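You operate a simulated robot arm through the tools that you are given. There is no shell and no other tool.

Carry out the task below with a simulated robot arm. There is one attempt and no reset: what you move stays moved.

## Task
Seal the cable bag by the chart, drop it in the green bin and switch the sealer off again.

The check looks at the end state, three seconds after you hand in, the way a careful person would. Anything else that was tipped, shoved, dropped, spilled or broken makes it a failure. A push-on lid holds only when it is set on centred and level and pressed home; a screw cap is set on level and turned clockwise until tight.

## Robot
A 6-joint arm with a two-finger gripper, fixed in place. Base frame: the origin is on the floor under the middle of its stand, x ahead of it, y to its left, z up. Lengths are in mm, angles in rad, forces in N, time in s.
It reaches about 1572 mm from its shoulder. Its first joint turns from -2.897 to 2.897 rad. Payload 2.45 kg.
The tool frame sits at the grasp point between the pads (the TCP): z along the fingers, y along the line on which they close. The tips reach 20 mm beyond it. The gripper opens to 140 mm; its body begins 168 mm behind the TCP.
Orientation is that of the tool frame in the base frame, as [roll, pitch, yaw] about the fixed x, y, z axes, in that order (R = Rz(yaw) Ry(pitch) Rx(roll)). With the fingers straight down and closing along the base's y, the tool's x points along the base's -x, its y along +y and its z along -z.

## Interface
- The arm moves only by the tool apply_moves. Its argument "targets" is a list of rows, each an object of numbers (a shift or turn left out is 0, a gripper value left out holds the last): "tx", "ty", "tz": the shift along the base's x, y, z in mm; "wx", "wy", "wz": the turn, a rotation vector about the base's x, y, z in rad; "fingers": the finger opening in mm, from 0 to 140. In form: [{"tx": .., "ty": .., "tz": .., "wx": .., "wy": .., "wz": .., "fingers": ..}, ...]. A call has 1 to 20 rows; each row shifts and turns the commanded pose from where the row before left it. A row lasts 0.2 s, in which the tool goes at most 50 mm and 0.15 rad; a call with a longer step from one row to the next is refused whole, and so is a gripper value outside its range. Where a pose cannot be reached the arm comes as near as it can. A force on the tool above 90 N (or 10 N above the force at the start of the call, whichever is more), or a blocked arm, ends the call early, and 0.2 s more pass. Each finger travels about 45 mm/s and halts on what it meets, pressing with about 37 N; the grip force reading is that of the motor and also rises with nothing between the fingers. The clock runs only during rows and for 0.2 s after the last one: add rows that do not move to give the fingers time. The reply holds the time, the measured pose of the TCP, the force on the tool along the base axes, the opening and the grip force, in the units named above and with some noise, with the torque about the TCP (base axes, N m) and any sound that the robot's microphone picked up.
- Cameras (640 x 400 px; columns grow to the right, rows downward): "scene" is fixed at [220.6, -501.6, 1575.3]; the picture's right is [0.62, -0.79, 0.00], its down [-0.49, -0.38, -0.79] and it looks along [0.62, 0.49, -0.62] (base axes); focal length 350 px, centre (320, 200). "wrist" rides on the gripper at [78, 11, -209] in the tool frame; the picture's right is [-0.14, 0.99, 0.00], its down [-0.92, -0.13, -0.37] and it looks along [-0.37, -0.05, 0.93] (tool axes); focal length 280 px, centre (320, 200). There is no depth. A picture from a camera that has moved, and an enlarged one, comes with that camera's place and axes in the base frame and with its lens.
- capture(camera): a new picture of that camera. It takes no simulated time.
- inspect(camera, box): a new picture of the part [left, top, right, bottom] of that camera's present view, enlarged. It takes no simulated time.
- sign_off(): hands the job in; it is judged then, once.

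Places have to be worked out from the pictures, the camera data and where the tool is seen. Open the gripper and draw the arm clear of the work before you hand the job in, unless the task says otherwise.

The tools are called as a command line: name --argument value ..., lists and objects as JSON in quotes. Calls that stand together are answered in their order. apply_moves: Moves the arm, as the interface text tells. Its arguments: {"type":"object","properties":{"targets":{"type":"array","items":{"type":"object","properties":{"tx":{"type":"number"},"ty":{"type":"number"},"tz":{"type":"number"},"wx":{"type":"number"},"wy":{"type":"number"},"wz":{"type":"number"},"fingers":{"type":"number"}}}}},"required":["targets"]} The other tools are called the same way: capture (camera) takes a picture; inspect (camera, box) takes an enlarged picture of a part of a camera's view; sign_off () hands the job in.

At the start:

```text
t: 0.0
eef_pos: [737.3, 301.4, 1206.0]
orientation: [3.141, -0.001, -3.141]
contact_force: [0.6, 0.1, 0.2]
wrist_torque: [0.02, -0.03, 0.02]
width: 140.1
grip_force: 0.0
```

scene: 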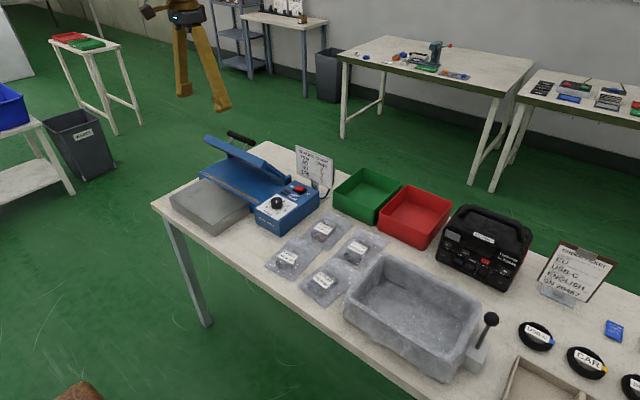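
wrist: 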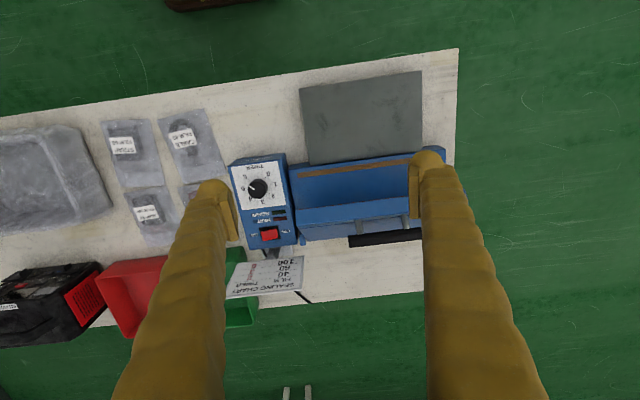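

I'll start by looking closely at the sealer, the chart and the bags before moving.

inspect --camera "scene" --box '[150, 120, 350, 245]'

inspect --camera "scene" --box '[250, 200, 400, 310]'

inspect --camera "scene" --box '[280, 135, 350, 180]'

inspect --camera "wrist" --box '[220, 140, 320, 310]'

inspect --camera "wrist" --box '[90, 90, 240, 260]'

```text
3.20 times, centred on (250, 182) of scene
camera zoom: at [220.6, -501.6, 1575.3], right [0.62, -0.79, 0.0], down [-0.49, -0.38, -0.79], along [0.62, 0.49, -0.62], focal length 1120 px, centre (544, 256)
```

zoom: 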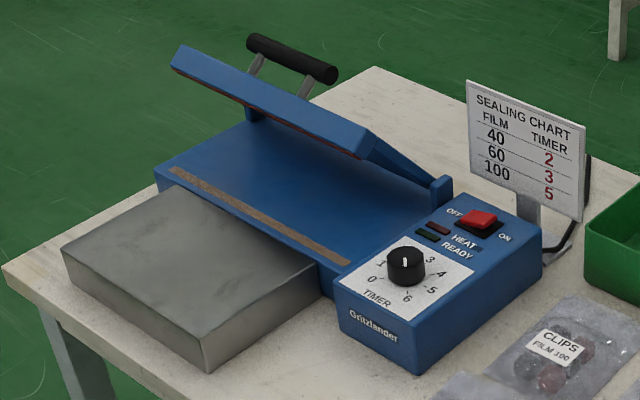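

```text
3.64 times, centred on (325, 255) of scene
camera zoom: at [220.6, -501.6, 1575.3], right [0.62, -0.79, 0.0], down [-0.49, -0.38, -0.79], along [0.62, 0.49, -0.62], focal length 1273 px, centre (302, 0)
```

zoom: 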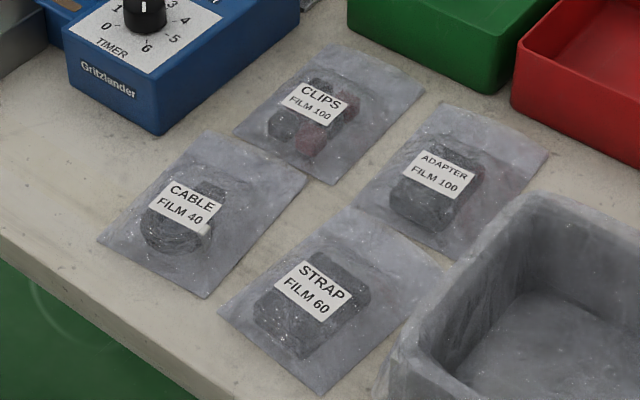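

```text
8.89 times, centred on (315, 158) of scene
camera zoom: at [220.6, -501.6, 1575.3], right [0.62, -0.79, 0.0], down [-0.49, -0.38, -0.79], along [0.62, 0.49, -0.62], focal length 3111 px, centre (364, 578)
```

zoom: 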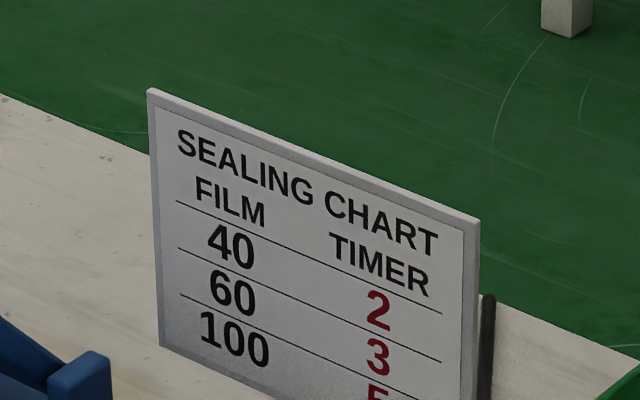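

```text
2.35 times, centred on (270, 225) of wrist
camera zoom: at [658.5, 312.7, 1414.1], right [0.14, 0.99, 0.0], down [0.92, -0.13, 0.37], along [0.37, -0.05, -0.93], focal length 660 px, centre (438, 141)
```

zoom: 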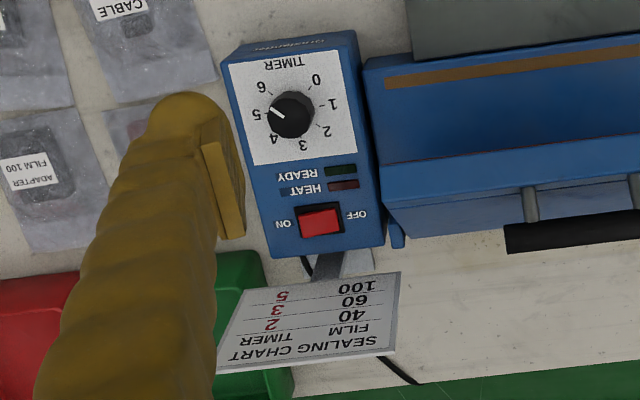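

```text
2.35 times, centred on (165, 175) of wrist
camera zoom: at [658.5, 312.7, 1414.1], right [0.14, 0.99, 0.0], down [0.92, -0.13, 0.37], along [0.37, -0.05, -0.93], focal length 660 px, centre (685, 259)
```

zoom: 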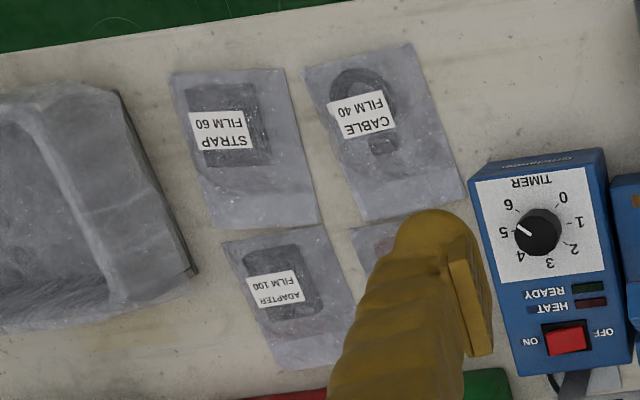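

The cable bag is film 40, which the chart sets at timer 2; the dial looks to be near 5 now. From the two views I get the knob at about (832,160,867), the rocker at about (948,159,855) and the cable bag centred at about (741,18). I'll move the wrist camera closer over the control panel.

apply_moves --targets '[{"tx": 11.6, "ty": -26, "tz": -31}, {"tx": 11.6, "ty": -26, "tz": -31}, {"tx": 11.6, "ty": -26, "tz": -31}, {"tx": 11.6, "ty": -26, "tz": -31}, {"tx": 11.6, "ty": -26, "tz": -31}, {}]'

capture --camera "wrist"

capture --camera "scene"

```text
t: 1.4
eef_pos: [793.0, 171.5, 1053.7]
orientation: [3.139, 0.0, -3.141]
contact_force: [0.4, 0.6, -0.8]
wrist_torque: [0.02, 0.03, 0.01]
width: 140.0
grip_force: 0.0
```

```text
taken
camera wrist: at [714.6, 183.2, 1260.0], right [0.14, 0.99, 0.0], down [0.92, -0.13, 0.37], along [0.37, -0.05, -0.93], focal length 280 px, centre (320, 200)
```

wrist: 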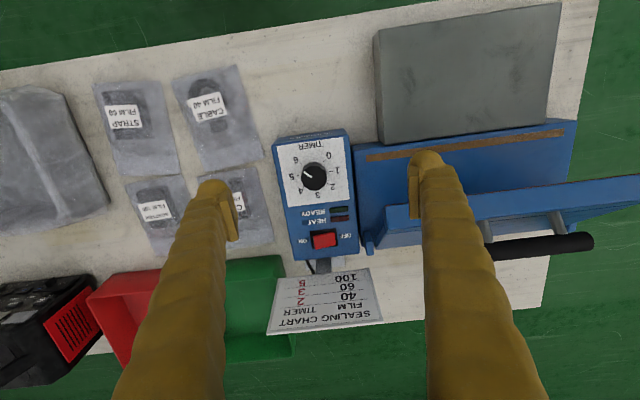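

```text
taken
```

scene: 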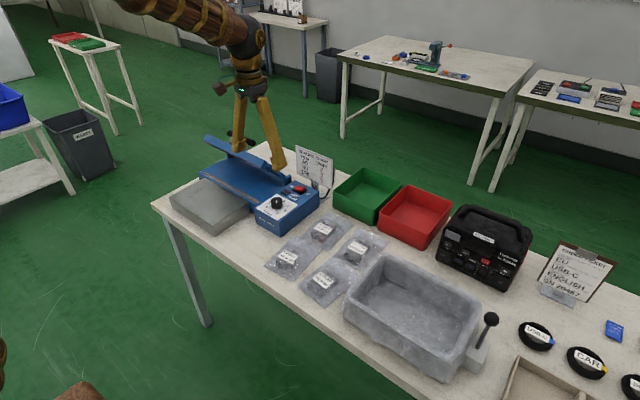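

The panel is now in view between the fingers. I'll enlarge the dial and switch, and the lid and bed.

inspect --camera "wrist" --box '[270, 120, 360, 260]'

inspect --camera "wrist" --box '[279, 142, 353, 190]'

inspect --camera "wrist" --box '[340, 100, 640, 280]'

inspect --camera "wrist" --box '[160, 55, 280, 175]'

```text
2.86 times, centred on (315, 190) of wrist
camera zoom: at [714.6, 183.2, 1260.0], right [0.14, 0.99, 0.0], down [0.92, -0.13, 0.37], along [0.37, -0.05, -0.93], focal length 801 px, centre (334, 229)
```

zoom: 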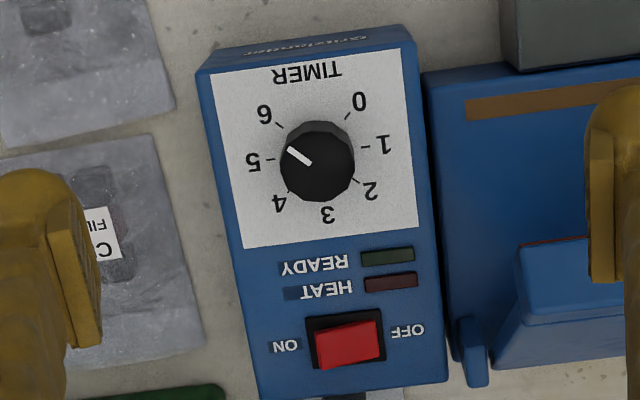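

```text
8.33 times, centred on (316, 166) of wrist
camera zoom: at [714.6, 183.2, 1260.0], right [0.14, 0.99, 0.0], down [0.92, -0.13, 0.37], along [0.37, -0.05, -0.93], focal length 2337 px, centre (353, 483)
```

zoom: 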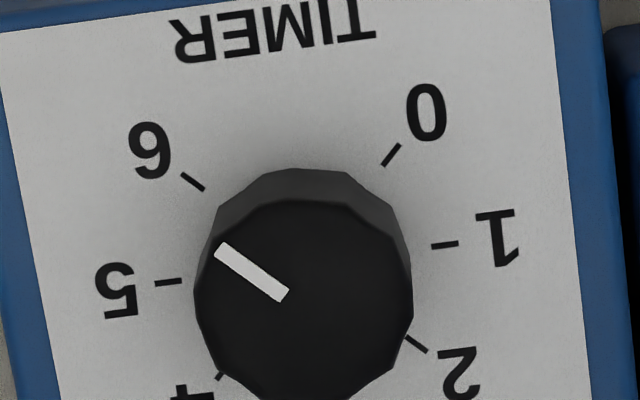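

```text
2.13 times, centred on (490, 190) of wrist
camera zoom: at [714.6, 183.2, 1260.0], right [0.14, 0.99, 0.0], down [0.92, -0.13, 0.37], along [0.37, -0.05, -0.93], focal length 598 px, centre (-43, 221)
```

zoom: 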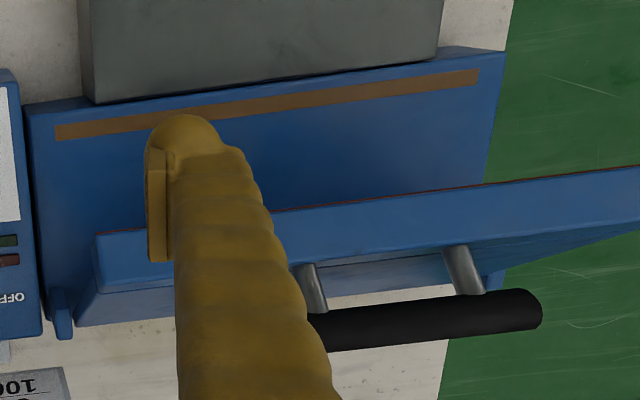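

```text
3.33 times, centred on (220, 115) of wrist
camera zoom: at [714.6, 183.2, 1260.0], right [0.14, 0.99, 0.0], down [0.92, -0.13, 0.37], along [0.37, -0.05, -0.93], focal length 935 px, centre (653, 483)
```

zoom: 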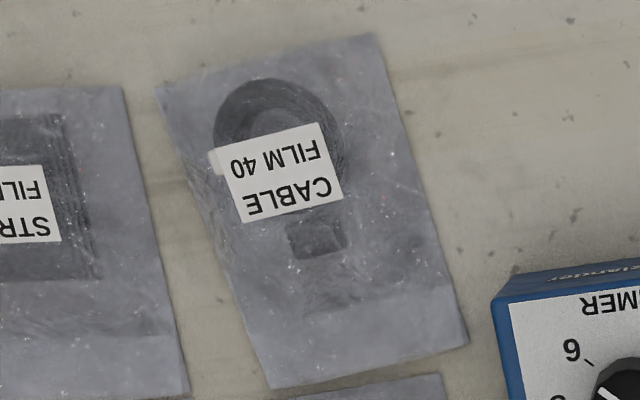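

The pointer is actually parallel to the 6 tick. The ticks are 45° apart and increase clockwise seen from above, so reaching 2 needs +π about z. The knob axis is at about (836,158), its top at z≈868. I'll turn the gripper by -π/2 and come to hover above the knob.

apply_moves --targets '[{"tx": 3.9, "ty": -1.2, "tz": -9.4, "wz": -0.1428, "fingers": 80}, {"tx": 3.9, "ty": -1.2, "tz": -9.4, "wz": -0.1428}, {"tx": 3.9, "ty": -1.2, "tz": -9.4, "wz": -0.1428}, {"tx": 3.9, "ty": -1.2, "tz": -9.4, "wz": -0.1428}, {"tx": 3.9, "ty": -1.2, "tz": -9.4, "wz": -0.1428}, {"tx": 3.9, "ty": -1.2, "tz": -9.4, "wz": -0.1428}, {"tx": 3.9, "ty": -1.2, "tz": -9.4, "wz": -0.1428}, {"tx": 3.9, "ty": -1.2, "tz": -9.4, "wz": -0.1428}, {"tx": 3.9, "ty": -1.2, "tz": -9.4, "wz": -0.1428}, {"tx": 3.9, "ty": -1.2, "tz": -9.4, "wz": -0.1428}, {"tx": 3.9, "ty": -1.2, "tz": -9.4, "wz": -0.1428}, {}]'

capture --camera "wrist"

capture --camera "scene"

```text
t: 4.0
eef_pos: [838.0, 159.5, 948.0]
orientation: [3.139, -0.001, 1.571]
contact_force: [-0.3, -0.8, 0.1]
wrist_torque: [0.0, 0.0, -0.04]
width: 80.0
grip_force: 0.0
```

```text
taken
camera wrist: at [848.7, 238.3, 1156.0], right [0.99, -0.14, 0.0], down [-0.13, -0.92, 0.37], along [-0.05, -0.37, -0.93], focal length 280 px, centre (320, 200)
```

wrist: 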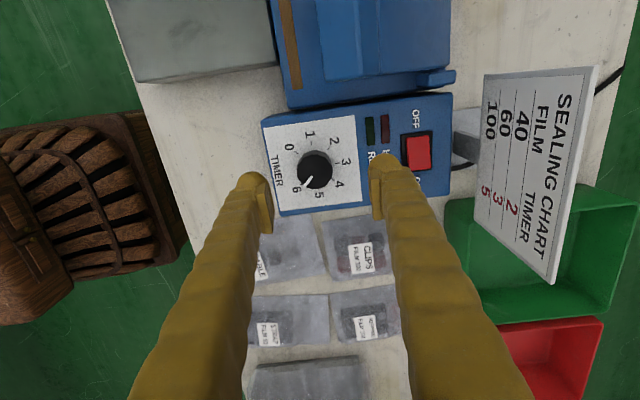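

```text
taken
```

scene: 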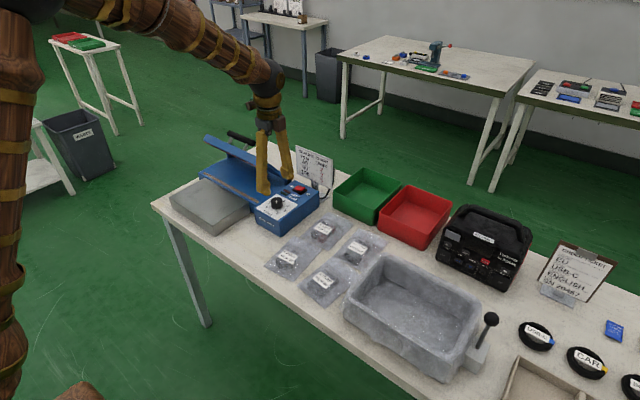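

The turn went through. I'll enlarge the dial to refine the knob centre and the pointer from this angle.

inspect --camera "wrist" --box '[258, 110, 458, 220]'

inspect --camera "wrist" --box '[274, 130, 354, 205]'

inspect --camera "scene" --box '[240, 150, 340, 240]'

```text
3.20 times, centred on (358, 165) of wrist
camera zoom: at [848.7, 238.3, 1156.0], right [0.99, -0.14, 0.0], down [-0.13, -0.92, 0.37], along [-0.05, -0.37, -0.93], focal length 897 px, centre (198, 312)
```

zoom: 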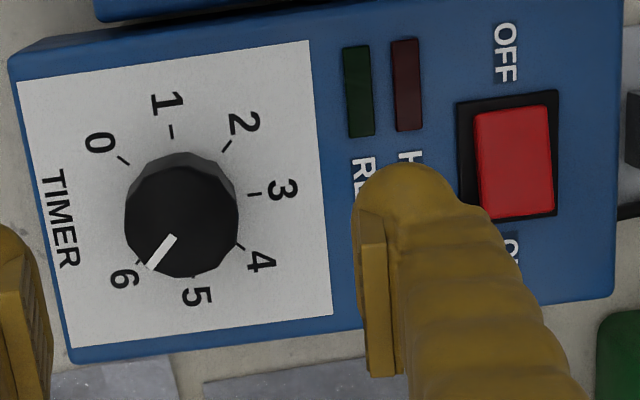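

```text
5.33 times, centred on (314, 168) of wrist
camera zoom: at [848.7, 238.3, 1156.0], right [0.99, -0.14, 0.0], down [-0.13, -0.92, 0.37], along [-0.05, -0.37, -0.93], focal length 1495 px, centre (352, 373)
```

zoom: 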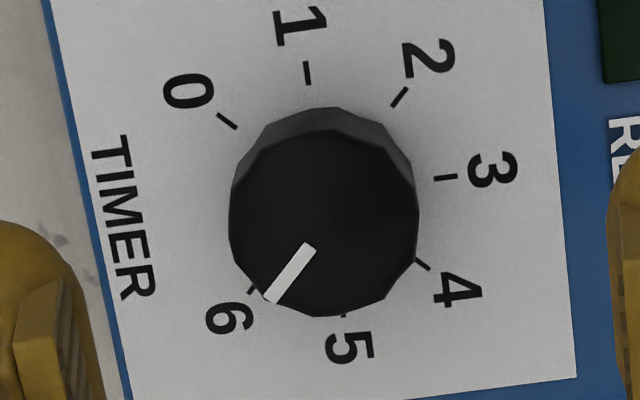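

```text
4.44 times, centred on (290, 195) of scene
camera zoom: at [220.6, -501.6, 1575.3], right [0.62, -0.79, 0.0], down [-0.49, -0.38, -0.79], along [0.62, 0.49, -0.62], focal length 1556 px, centre (453, 222)
```

zoom: 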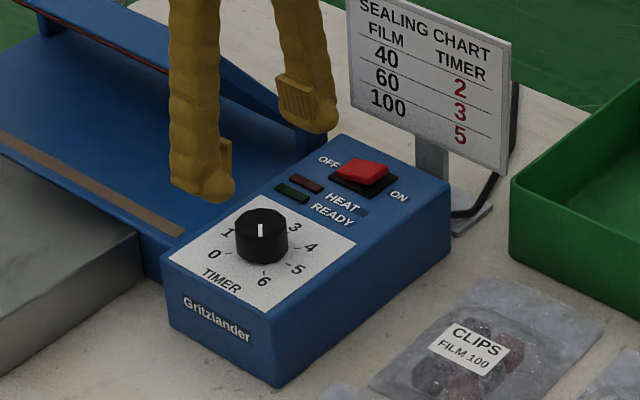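

I put the knob centre at about (832.5,156.5). I'll shift over it and go down until the fingertips are just above the knob top, then recheck.

apply_moves --targets '[{"tx": -2.7, "ty": -1.5, "tz": -25}, {"tx": -2.7, "ty": -1.5, "tz": -25}, {}]'

capture --camera "wrist"

inspect --camera "scene" --box '[240, 150, 340, 240]'

```text
t: 4.8
eef_pos: [831.9, 154.8, 898.2]
orientation: [3.141, -0.001, 1.572]
contact_force: [-0.2, -0.4, 0.1]
wrist_torque: [0.0, -0.02, 0.0]
width: 79.6
grip_force: 0.1
```

```text
taken
camera wrist: at [843.2, 234.1, 1106.2], right [0.99, -0.14, 0.0], down [-0.13, -0.92, 0.37], along [-0.05, -0.37, -0.93], focal length 280 px, centre (320, 200)
```

wrist: 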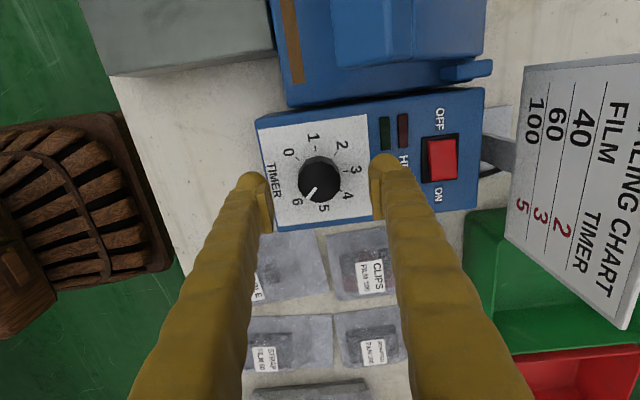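

```text
4.44 times, centred on (290, 195) of scene
camera zoom: at [220.6, -501.6, 1575.3], right [0.62, -0.79, 0.0], down [-0.49, -0.38, -0.79], along [0.62, 0.49, -0.62], focal length 1556 px, centre (453, 222)
```

zoom: 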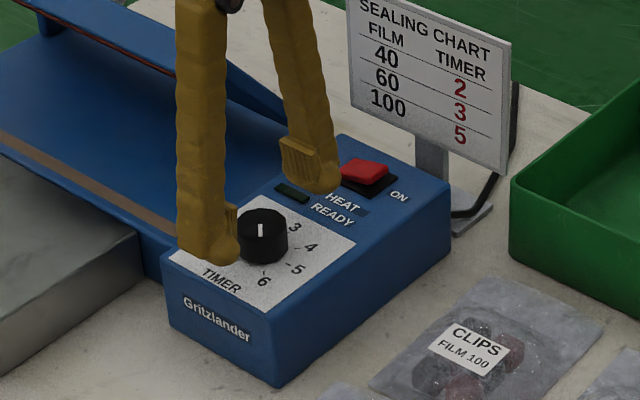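

The knob sits midway between the fingertips in x and about 2.5 mm further in +y. I'll correct that, lower onto the knob with open fingers and check for contact.

apply_moves --targets '[{"tx": -0.8, "ty": 2.5, "tz": -10}, {"tz": -10}, {"tz": -6}, {}]'

capture --camera "wrist"

inspect --camera "scene" --box '[240, 150, 340, 240]'

```text
t: 5.8
eef_pos: [831.9, 159.5, 872.5]
orientation: [3.139, 0.001, 1.573]
contact_force: [-0.4, 0.1, -0.1]
wrist_torque: [-0.02, 0.01, 0.03]
width: 79.6
grip_force: 0.1
```

```text
taken
camera wrist: at [842.4, 236.8, 1080.6], right [0.99, -0.14, 0.0], down [-0.13, -0.92, 0.37], along [-0.05, -0.37, -0.93], focal length 280 px, centre (320, 200)
```

wrist: 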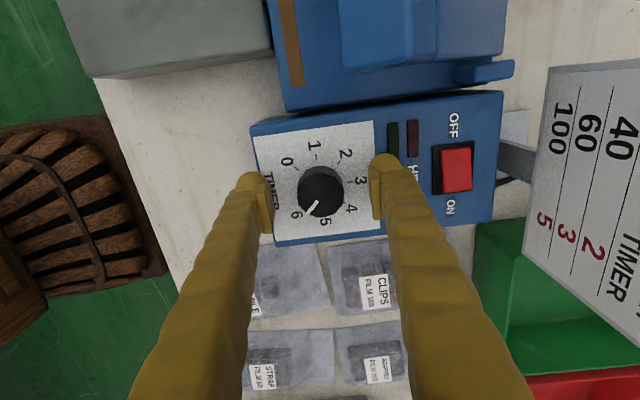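

```text
4.44 times, centred on (290, 195) of scene
camera zoom: at [220.6, -501.6, 1575.3], right [0.62, -0.79, 0.0], down [-0.49, -0.38, -0.79], along [0.62, 0.49, -0.62], focal length 1556 px, centre (453, 222)
```

zoom: 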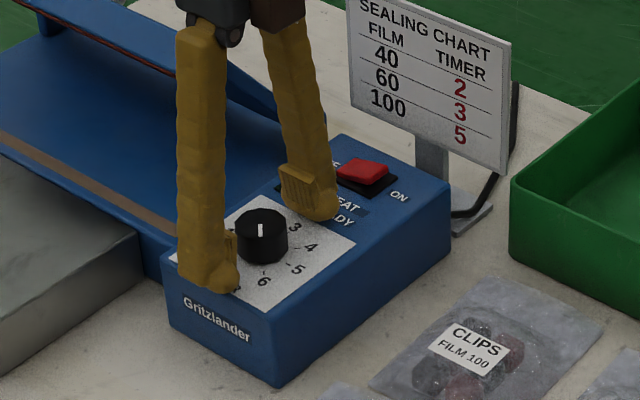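

No contact yet and the knob sits between the pads. I'll close on it.

apply_moves --targets '[{"fingers": 30}, {}, {}, {}, {}]'

inspect --camera "wrist" --box '[240, 120, 400, 240]'

inspect --camera "scene" --box '[240, 150, 340, 240]'

```text
t: 7.0
eef_pos: [830.9, 156.7, 872.0]
orientation: [3.141, 0.001, 1.574]
contact_force: [13.5, -0.1, -4.0]
wrist_torque: [-0.03, -0.15, -0.01]
width: 36.8
grip_force: 44.7
```

```text
3.33 times, centred on (320, 180) of wrist
camera zoom: at [842.7, 236.8, 1080.6], right [0.99, -0.14, 0.0], down [-0.13, -0.92, 0.37], along [-0.05, -0.37, -0.93], focal length 935 px, centre (320, 267)
```

zoom: 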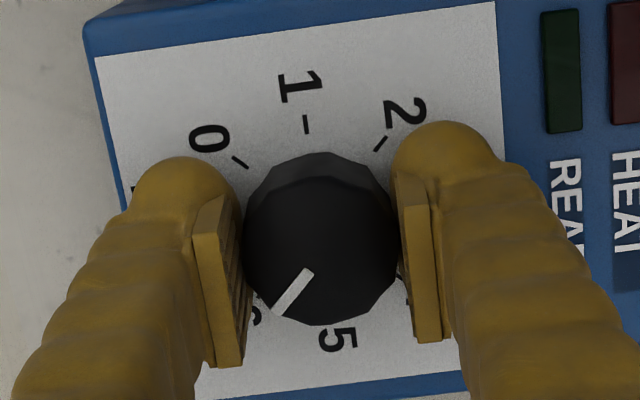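

```text
4.44 times, centred on (290, 195) of scene
camera zoom: at [220.6, -501.6, 1575.3], right [0.62, -0.79, 0.0], down [-0.49, -0.38, -0.79], along [0.62, 0.49, -0.62], focal length 1556 px, centre (453, 222)
```

zoom: 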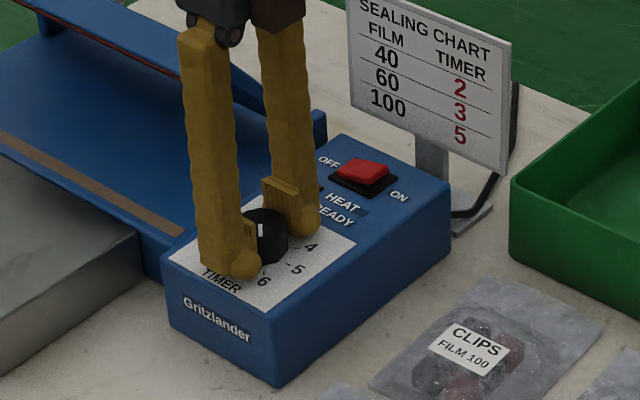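

Good grip (36.8 mm). The small +x force says the knob is about 1 mm to +x, so I'll correct that and turn +1.5 rad as a first part.

apply_moves --targets '[{"tx": 1.0}, {"wz": 0.1}, {"wz": 0.1}, {"wz": 0.1}, {"wz": 0.1}, {"wz": 0.1}, {"wz": 0.1}, {"wz": 0.1}, {"wz": 0.1}, {"wz": 0.1}, {"wz": 0.1}, {"wz": 0.1}, {"wz": 0.1}, {"wz": 0.1}, {"wz": 0.1}, {"wz": 0.1}, {}]'

inspect --camera "wrist" --box '[240, 120, 400, 240]'

inspect --camera "scene" --box '[240, 150, 340, 240]'

```text
t: 10.6
eef_pos: [832.3, 157.8, 872.7]
orientation: [3.14, 0.002, 3.075]
contact_force: [17.4, 8.7, 20.4]
wrist_torque: [0.14, -0.32, 0.02]
width: 36.6
grip_force: 45.8
```

```text
3.33 times, centred on (320, 180) of wrist
camera zoom: at [755.1, 174.6, 1080.1], right [0.21, 0.98, 0.0], down [0.91, -0.19, 0.37], along [0.36, -0.07, -0.93], focal length 935 px, centre (320, 267)
```

zoom: 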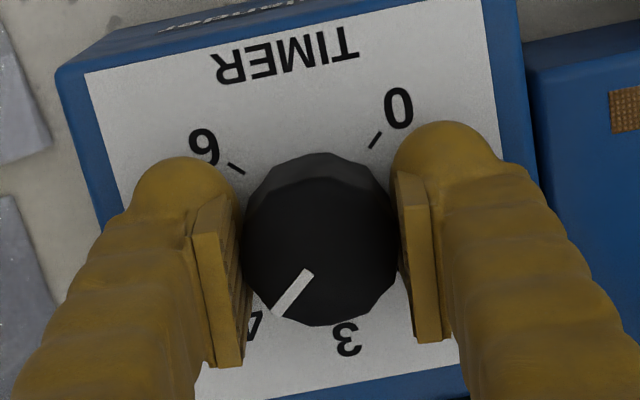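

```text
4.44 times, centred on (290, 195) of scene
camera zoom: at [220.6, -501.6, 1575.3], right [0.62, -0.79, 0.0], down [-0.49, -0.38, -0.79], along [0.62, 0.49, -0.62], focal length 1556 px, centre (453, 222)
```

zoom: 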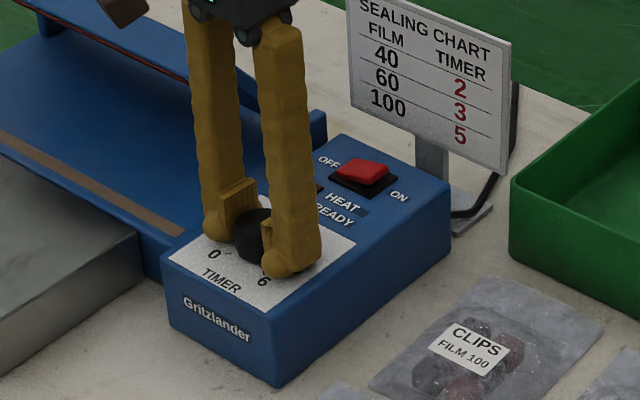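

The knob turns together with the gripper and the pointer is near 4. I'll continue the remaining ~1.62 rad.

apply_moves --targets '[{"wz": 0.1}, {"wz": 0.1}, {"wz": 0.1}, {"wz": 0.1}, {"wz": 0.1}, {"wz": 0.1}, {"wz": 0.1}, {"wz": 0.1}, {"wz": 0.1}, {"wz": 0.1}, {"wz": 0.1}, {"wz": 0.1}, {"wz": 0.1}, {"wz": 0.1}, {"wz": 0.1}, {"wz": 0.1}, {"wz": 0.02}, {}]'

inspect --camera "wrist" --box '[240, 120, 400, 240]'

inspect --camera "scene" --box '[240, 150, 340, 240]'

```text
t: 14.4
eef_pos: [831.6, 158.6, 871.9]
orientation: [3.14, -0.001, -1.589]
contact_force: [-1.5, 3.4, 32.5]
wrist_torque: [0.02, -0.02, 0.02]
width: 36.8
grip_force: 45.2
```

```text
3.33 times, centred on (320, 180) of wrist
camera zoom: at [820.4, 80.7, 1079.8], right [-0.99, 0.16, 0.0], down [0.15, 0.92, 0.37], along [0.06, 0.36, -0.93], focal length 935 px, centre (320, 267)
```

zoom: 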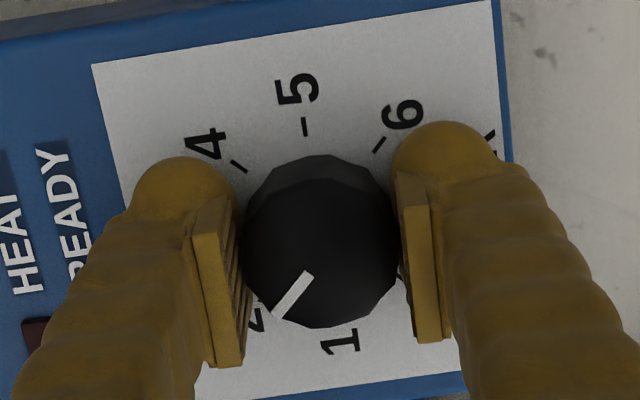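

```text
4.44 times, centred on (290, 195) of scene
camera zoom: at [220.6, -501.6, 1575.3], right [0.62, -0.79, 0.0], down [-0.49, -0.38, -0.79], along [0.62, 0.49, -0.62], focal length 1556 px, centre (453, 222)
```

zoom: 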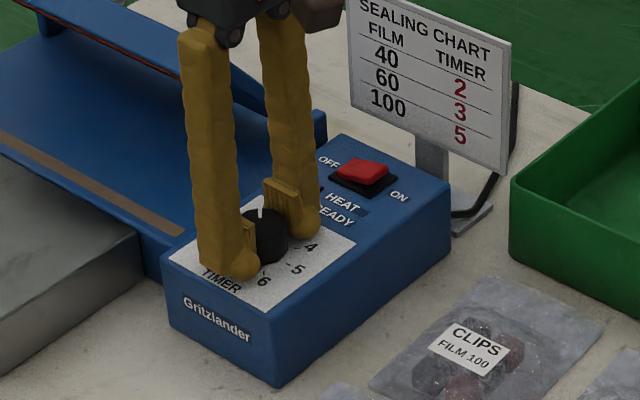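

The pointer is close to 2. I'll open, rise straight up and read the dial from above.

apply_moves --targets '[{"fingers": 80}, {}, {}, {"tz": 25}, {"tz": 25}, {"tz": 25}, {}]'

inspect --camera "wrist" --box '[240, 110, 400, 230]'

inspect --camera "scene" --box '[240, 150, 340, 240]'

```text
t: 16.0
eef_pos: [832.4, 158.7, 947.5]
orientation: [3.14, -0.002, -1.592]
contact_force: [0.4, 0.1, 0.3]
wrist_torque: [-0.03, -0.05, 0.0]
width: 79.8
grip_force: 0.1
```

```text
3.33 times, centred on (320, 170) of wrist
camera zoom: at [820.0, 81.7, 1154.6], right [-0.99, 0.16, 0.0], down [0.15, 0.92, 0.37], along [0.06, 0.36, -0.93], focal length 935 px, centre (320, 300)
```

zoom: 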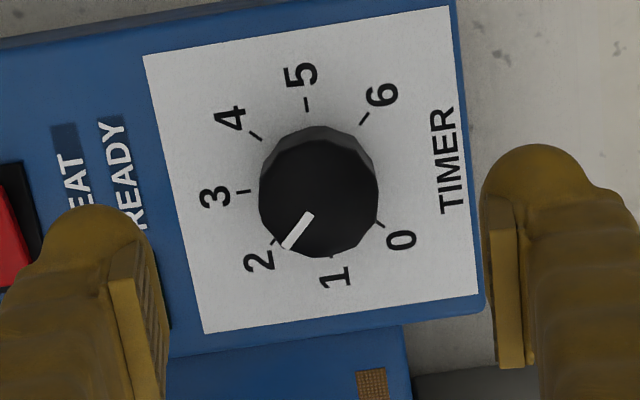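

```text
4.44 times, centred on (290, 195) of scene
camera zoom: at [220.6, -501.6, 1575.3], right [0.62, -0.79, 0.0], down [-0.49, -0.38, -0.79], along [0.62, 0.49, -0.62], focal length 1556 px, centre (453, 222)
```

zoom: 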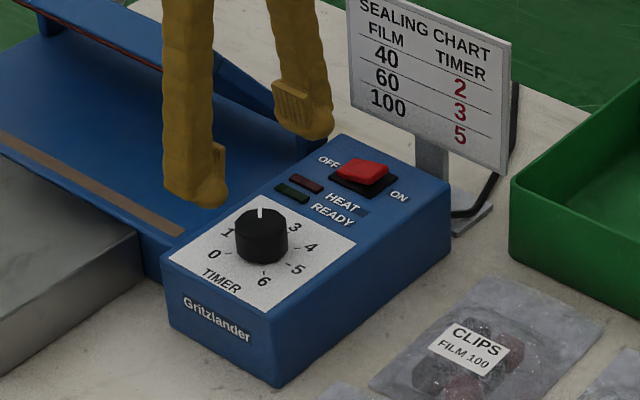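

inspect --camera "wrist" --box '[284, 128, 356, 200]'

```text
5.56 times, centred on (320, 164) of wrist
camera zoom: at [820.0, 81.7, 1154.6], right [-0.99, 0.16, 0.0], down [0.15, 0.92, 0.37], along [0.06, 0.36, -0.93], focal length 1558 px, centre (320, 400)
```

zoom: 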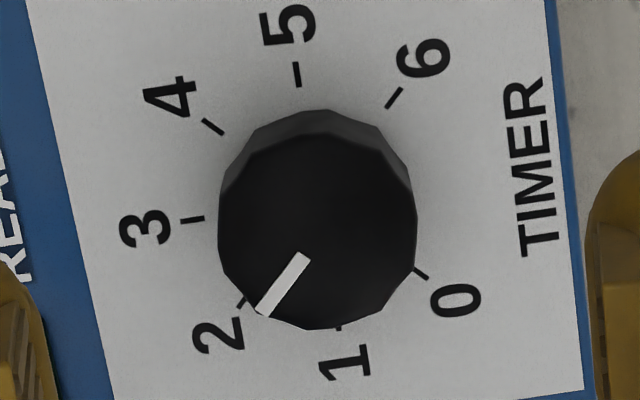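

The dial reads 2 (pointer parallel to the 2 tick within about 1°). Next is the rocker: its frame centre is at about (945,158) with the ON end toward -y. I'll close the fingers, move above the ON end at (946,144) and stop just above it.

apply_moves --targets '[{"tx": 37.7, "ty": -4.6, "fingers": 0}, {"tx": 37.7, "ty": -4.6}, {"tx": 37.6, "ty": -4.5}, {"tz": -25}, {"tz": -25}, {}]'

capture --camera "wrist"

inspect --camera "scene" --box '[250, 140, 350, 220]'

```text
t: 17.4
eef_pos: [945.5, 143.5, 896.2]
orientation: [3.139, 0.001, -1.59]
contact_force: [1.2, 0.4, 0.5]
wrist_torque: [0.04, 0.0, -0.03]
width: 0.0
grip_force: 29.9
```

```text
taken
camera wrist: at [933.0, 67.6, 1104.1], right [-0.99, 0.16, 0.0], down [0.15, 0.92, 0.37], along [0.06, 0.36, -0.93], focal length 280 px, centre (320, 200)
```

wrist: 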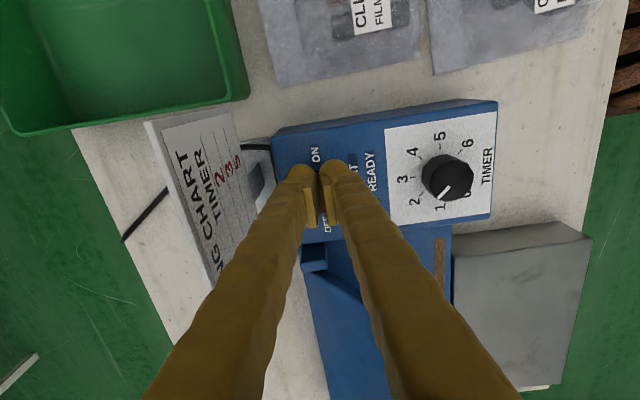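

```text
5.00 times, centred on (300, 180) of scene
camera zoom: at [220.6, -501.6, 1575.3], right [0.62, -0.79, 0.0], down [-0.49, -0.38, -0.79], along [0.62, 0.49, -0.62], focal length 1750 px, centre (420, 300)
```

zoom: 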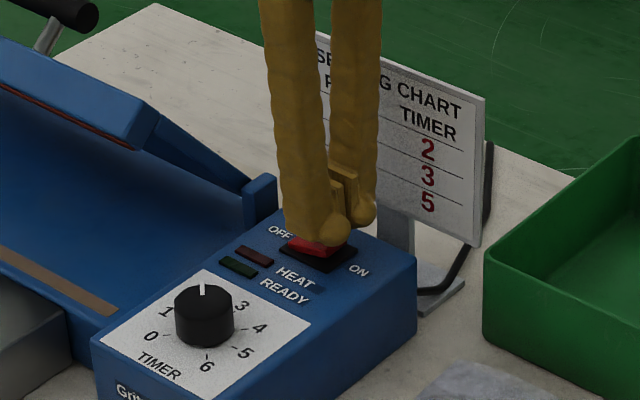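

The fingertips hover over the rocker. I'll zoom in to check which part of it they cover.

inspect --camera "wrist" --box '[270, 130, 390, 250]'

inspect --camera "scene" --box '[285, 165, 325, 200]'

```text
3.33 times, centred on (330, 190) of wrist
camera zoom: at [933.0, 67.6, 1104.1], right [-0.99, 0.16, 0.0], down [0.15, 0.92, 0.37], along [0.06, 0.36, -0.93], focal length 935 px, centre (287, 233)
```

zoom: 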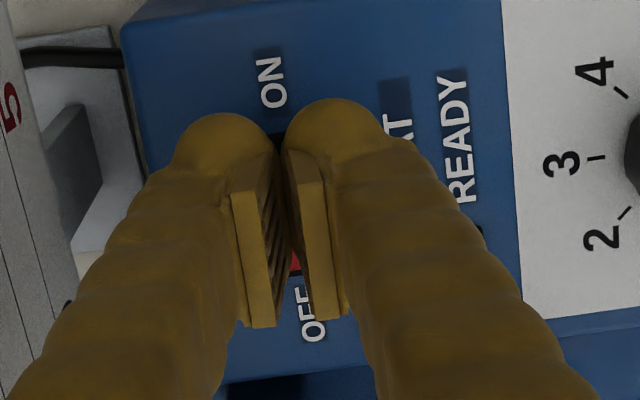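

```text
11.43 times, centred on (305, 182) of scene
camera zoom: at [220.6, -501.6, 1575.3], right [0.62, -0.79, 0.0], down [-0.49, -0.38, -0.79], along [0.62, 0.49, -0.62], focal length 4000 px, centre (491, 400)
```

zoom: 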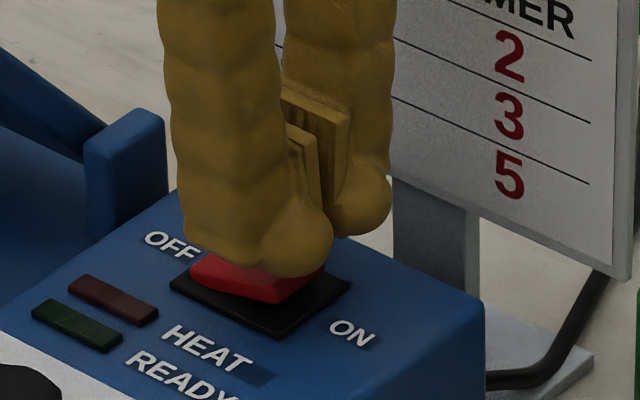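

The tips should land about 6 mm inside the ON end. I'll descend to just above it and then press in small steps.

apply_moves --targets '[{"tz": -6}, {"tz": -6}, {"tz": -2}, {"tz": -2}, {}]'

inspect --camera "scene" --box '[285, 165, 325, 200]'

```text
t: 18.6
eef_pos: [944.5, 143.4, 880.9]
orientation: [3.139, 0.0, -1.592]
contact_force: [0.4, 0.0, -0.8]
wrist_torque: [0.0, -0.05, 0.02]
width: 0.0
grip_force: 30.0
```

```text
11.43 times, centred on (305, 182) of scene
camera zoom: at [220.6, -501.6, 1575.3], right [0.62, -0.79, 0.0], down [-0.49, -0.38, -0.79], along [0.62, 0.49, -0.62], focal length 4000 px, centre (491, 400)
```

zoom: 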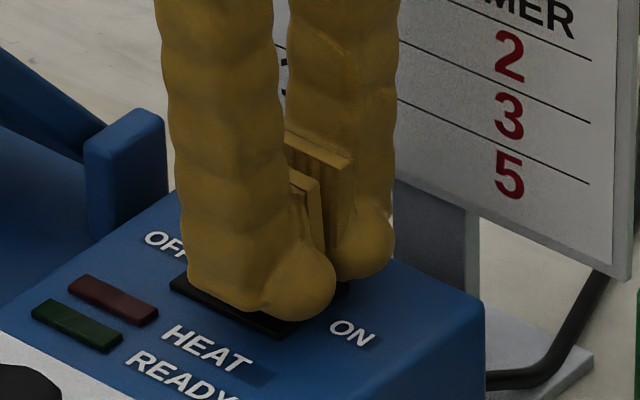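

No contact yet; I'll continue in 2 mm steps.

apply_moves --targets '[{"tz": -2}, {"tz": -2}, {}]'

inspect --camera "scene" --box '[285, 165, 325, 200]'

```text
t: 19.4
eef_pos: [945.0, 143.9, 878.7]
orientation: [-3.141, -0.001, -1.592]
contact_force: [-21.2, -13.5, 60.4]
wrist_torque: [0.57, 0.58, 0.31]
width: 6.1
grip_force: 29.8
```

```text
11.43 times, centred on (305, 182) of scene
camera zoom: at [220.6, -501.6, 1575.3], right [0.62, -0.79, 0.0], down [-0.49, -0.38, -0.79], along [0.62, 0.49, -0.62], focal length 4000 px, centre (491, 400)
```

zoom: 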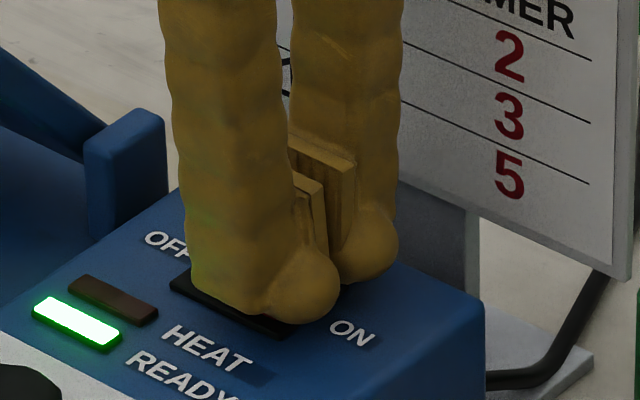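

The READY lamp is lit, so the sealer is on. I'll lift straight off the rocker.

apply_moves --targets '[{"tz": 10}, {"tz": 30}, {"tz": 40}, {}]'

capture --camera "wrist"

inspect --camera "scene" --box '[250, 140, 350, 220]'

```text
t: 20.4
eef_pos: [944.9, 144.3, 957.1]
orientation: [3.141, -0.001, -1.592]
contact_force: [0.0, -0.8, -0.9]
wrist_torque: [-0.03, 0.01, 0.01]
width: 0.2
grip_force: 29.9
```

```text
taken
camera wrist: at [932.9, 66.7, 1166.2], right [-0.99, 0.16, 0.0], down [0.15, 0.92, 0.37], along [0.06, 0.36, -0.93], focal length 280 px, centre (320, 200)
```

wrist: 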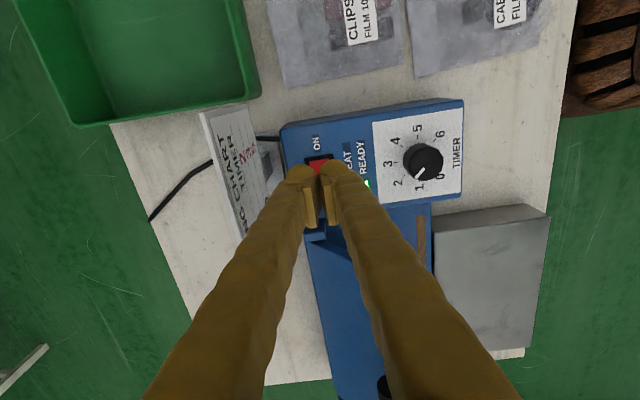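

```text
5.00 times, centred on (300, 180) of scene
camera zoom: at [220.6, -501.6, 1575.3], right [0.62, -0.79, 0.0], down [-0.49, -0.38, -0.79], along [0.62, 0.49, -0.62], focal length 1750 px, centre (420, 300)
```

zoom: 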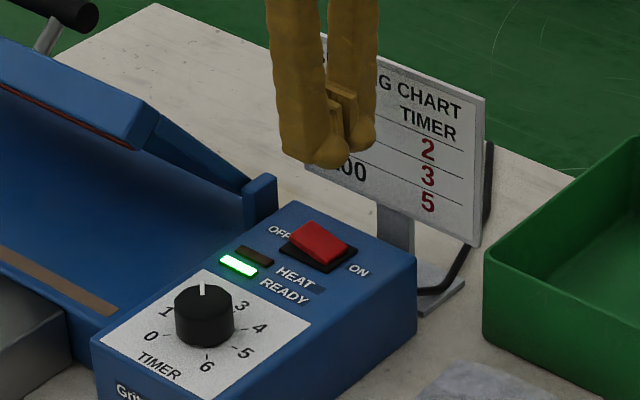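

The rocker rests on ON and READY is lit. Now for the cable bag: I'll turn the wrist back so the fingers close across the bag (yaw +0.08) and hover above the cable coil with the gripper open.

apply_moves --targets '[{"tz": 30}, {"tx": -22, "ty": -12.4, "wz": -0.1336, "fingers": 120}, {"tx": -22, "ty": -12.4, "wz": -0.1336}, {"tx": -22, "ty": -12.4, "wz": -0.1336}, {"tx": -22, "ty": -12.4, "wz": -0.1336}, {"tx": -22, "ty": -12.4, "wz": -0.1336}, {"tx": -22, "ty": -12.4, "wz": -0.1336}, {"tx": -22, "ty": -12.4, "wz": -0.1336}, {"tx": -22, "ty": -12.4, "wz": -0.1336}, {"tx": -22, "ty": -12.4, "wz": -0.1336}, {"tx": -22, "ty": -12.4, "wz": -0.1336}, {"tx": -22, "ty": -12.4, "wz": -0.1336}, {"tz": -40}, {}]'

capture --camera "wrist"

capture --camera "scene"

```text
t: 23.4
eef_pos: [702.1, 6.6, 949.0]
orientation: [3.14, -0.001, -3.059]
contact_force: [0.4, -0.1, -0.2]
wrist_torque: [0.0, -0.01, 0.01]
width: 120.2
grip_force: 0.0
```

```text
taken
camera wrist: at [624.4, 12.1, 1156.1], right [0.06, 1.0, 0.0], down [0.93, -0.05, 0.37], along [0.37, -0.02, -0.93], focal length 280 px, centre (320, 200)
```

wrist: 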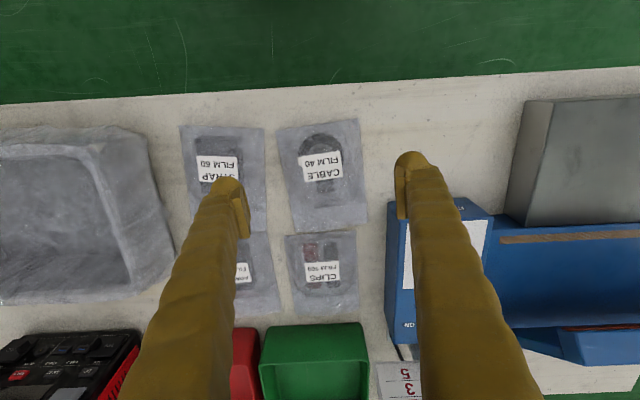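

```text
taken
```

scene: 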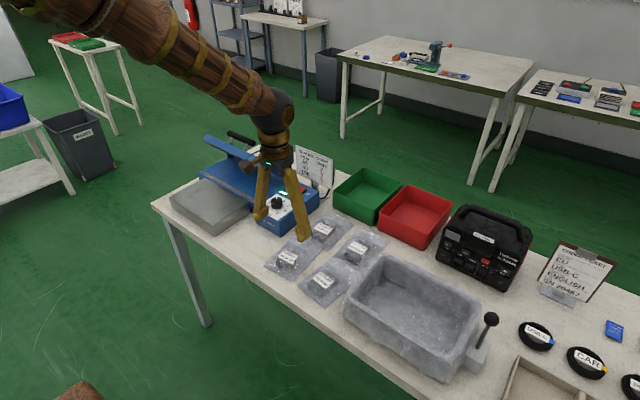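

The strap bag lies close on the -y side, so I'll zoom in to plan finger clearance.

inspect --camera "wrist" --box '[250, 105, 390, 245]'

```text
2.86 times, centred on (320, 175) of wrist
camera zoom: at [624.4, 12.1, 1156.1], right [0.06, 1.0, 0.0], down [0.93, -0.05, 0.37], along [0.37, -0.02, -0.93], focal length 801 px, centre (320, 271)
```

zoom: 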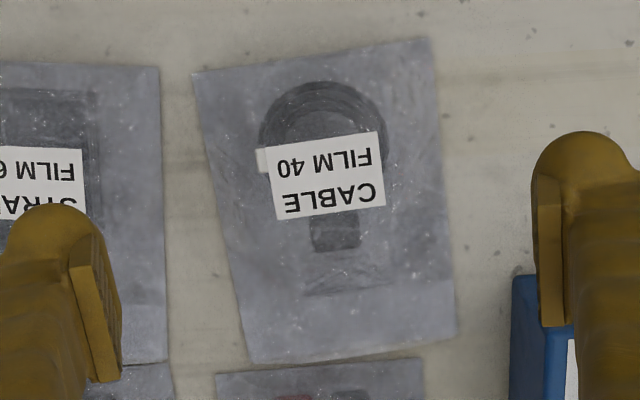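

Coil centre is at about (710,8.6), radius ≈30, table z≈780; the strap bag edge lies at y≈-69. With a 90 mm opening both fingers stay over the cable bag's own film. I'll lower to just above the contents and check.

apply_moves --targets '[{"tx": 6.2, "ty": 1.0, "tz": -30, "fingers": 90}, {"tz": -40}, {"tz": -40}, {}]'

capture --camera "wrist"

inspect --camera "scene" --box '[240, 200, 360, 300]'

```text
t: 24.4
eef_pos: [709.6, 7.5, 837.8]
orientation: [3.139, -0.001, -3.059]
contact_force: [0.2, -0.6, 1.1]
wrist_torque: [0.0, -0.03, 0.0]
width: 90.2
grip_force: 0.0
```

```text
taken
camera wrist: at [630.2, 12.9, 1045.7], right [0.06, 1.0, 0.0], down [0.93, -0.05, 0.37], along [0.37, -0.02, -0.93], focal length 280 px, centre (320, 200)
```

wrist: 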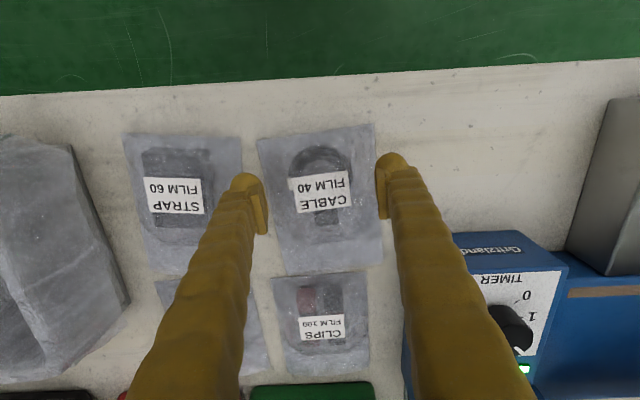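

```text
4.00 times, centred on (300, 250) of scene
camera zoom: at [220.6, -501.6, 1575.3], right [0.62, -0.79, 0.0], down [-0.49, -0.38, -0.79], along [0.62, 0.49, -0.62], focal length 1400 px, centre (400, 0)
```

zoom: 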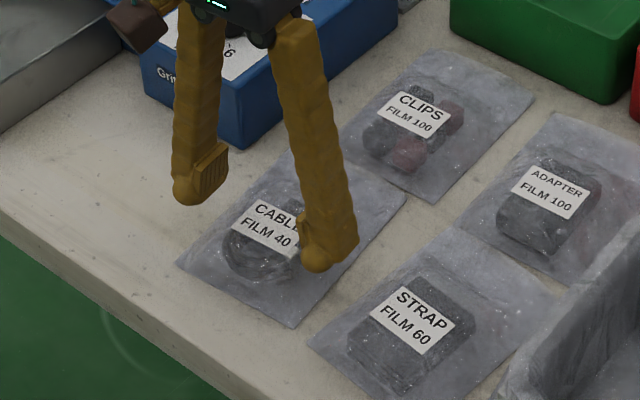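

Alignment looks right. I'll lower further in small steps towards tip height ≈785, watching the force.

apply_moves --targets '[{"tz": -8}, {"tz": -8}, {"tz": -6}, {}]'

capture --camera "wrist"

inspect --camera "scene" --box '[250, 220, 330, 290]'

```text
t: 25.4
eef_pos: [709.1, 8.9, 816.5]
orientation: [3.14, -0.002, -3.059]
contact_force: [-0.2, 0.5, 0.2]
wrist_torque: [0.01, 0.0, 0.01]
width: 89.8
grip_force: 0.1
```

```text
taken
camera wrist: at [630.3, 13.7, 1023.9], right [0.06, 1.0, 0.0], down [0.93, -0.05, 0.37], along [0.37, -0.02, -0.93], focal length 280 px, centre (320, 200)
```

wrist: 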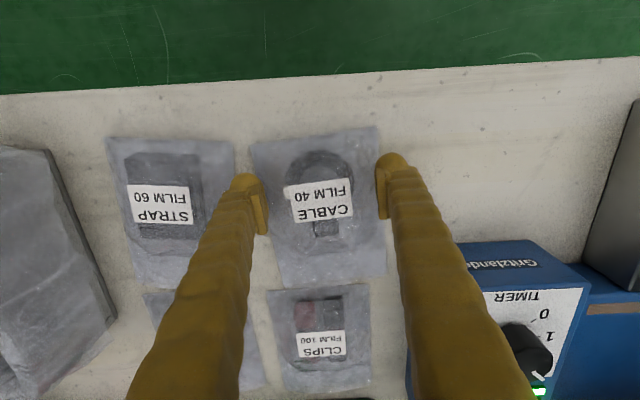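

```text
5.71 times, centred on (290, 255) of scene
camera zoom: at [220.6, -501.6, 1575.3], right [0.62, -0.79, 0.0], down [-0.49, -0.38, -0.79], along [0.62, 0.49, -0.62], focal length 2000 px, centre (491, -114)
```

zoom: 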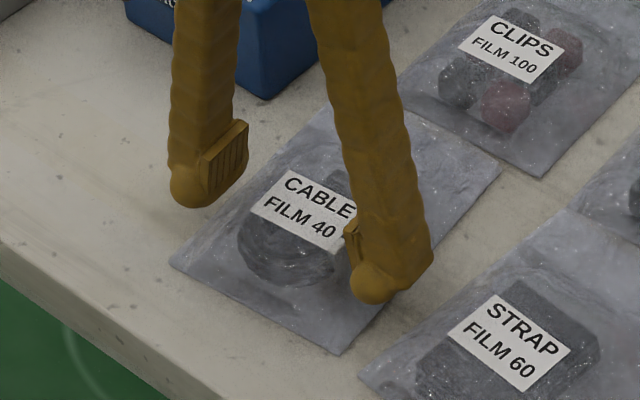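

Still free. I'll go down another 9 mm carefully.

apply_moves --targets '[{"tz": -5}, {"tz": -4}, {}]'

inspect --camera "scene" --box '[250, 220, 330, 290]'

inspect --camera "wrist" --box '[220, 110, 420, 300]'

```text
t: 26.2
eef_pos: [709.0, 8.0, 807.1]
orientation: [3.139, -0.001, -3.059]
contact_force: [0.1, 0.7, -0.5]
wrist_torque: [0.02, 0.02, 0.01]
width: 90.2
grip_force: 0.1
```

```text
5.71 times, centred on (290, 255) of scene
camera zoom: at [220.6, -501.6, 1575.3], right [0.62, -0.79, 0.0], down [-0.49, -0.38, -0.79], along [0.62, 0.49, -0.62], focal length 2000 px, centre (491, -114)
```

zoom: 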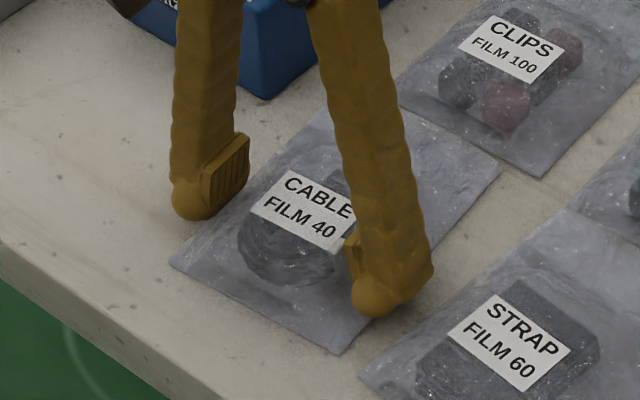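

```text
2.11 times, centred on (320, 205) of wrist
camera zoom: at [630.5, 14.0, 1013.9], right [0.06, 1.0, 0.0], down [0.93, -0.05, 0.37], along [0.37, -0.02, -0.93], focal length 590 px, centre (320, 190)
```

zoom: 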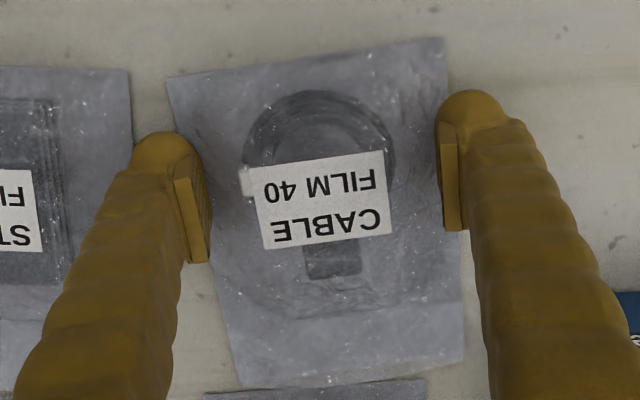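

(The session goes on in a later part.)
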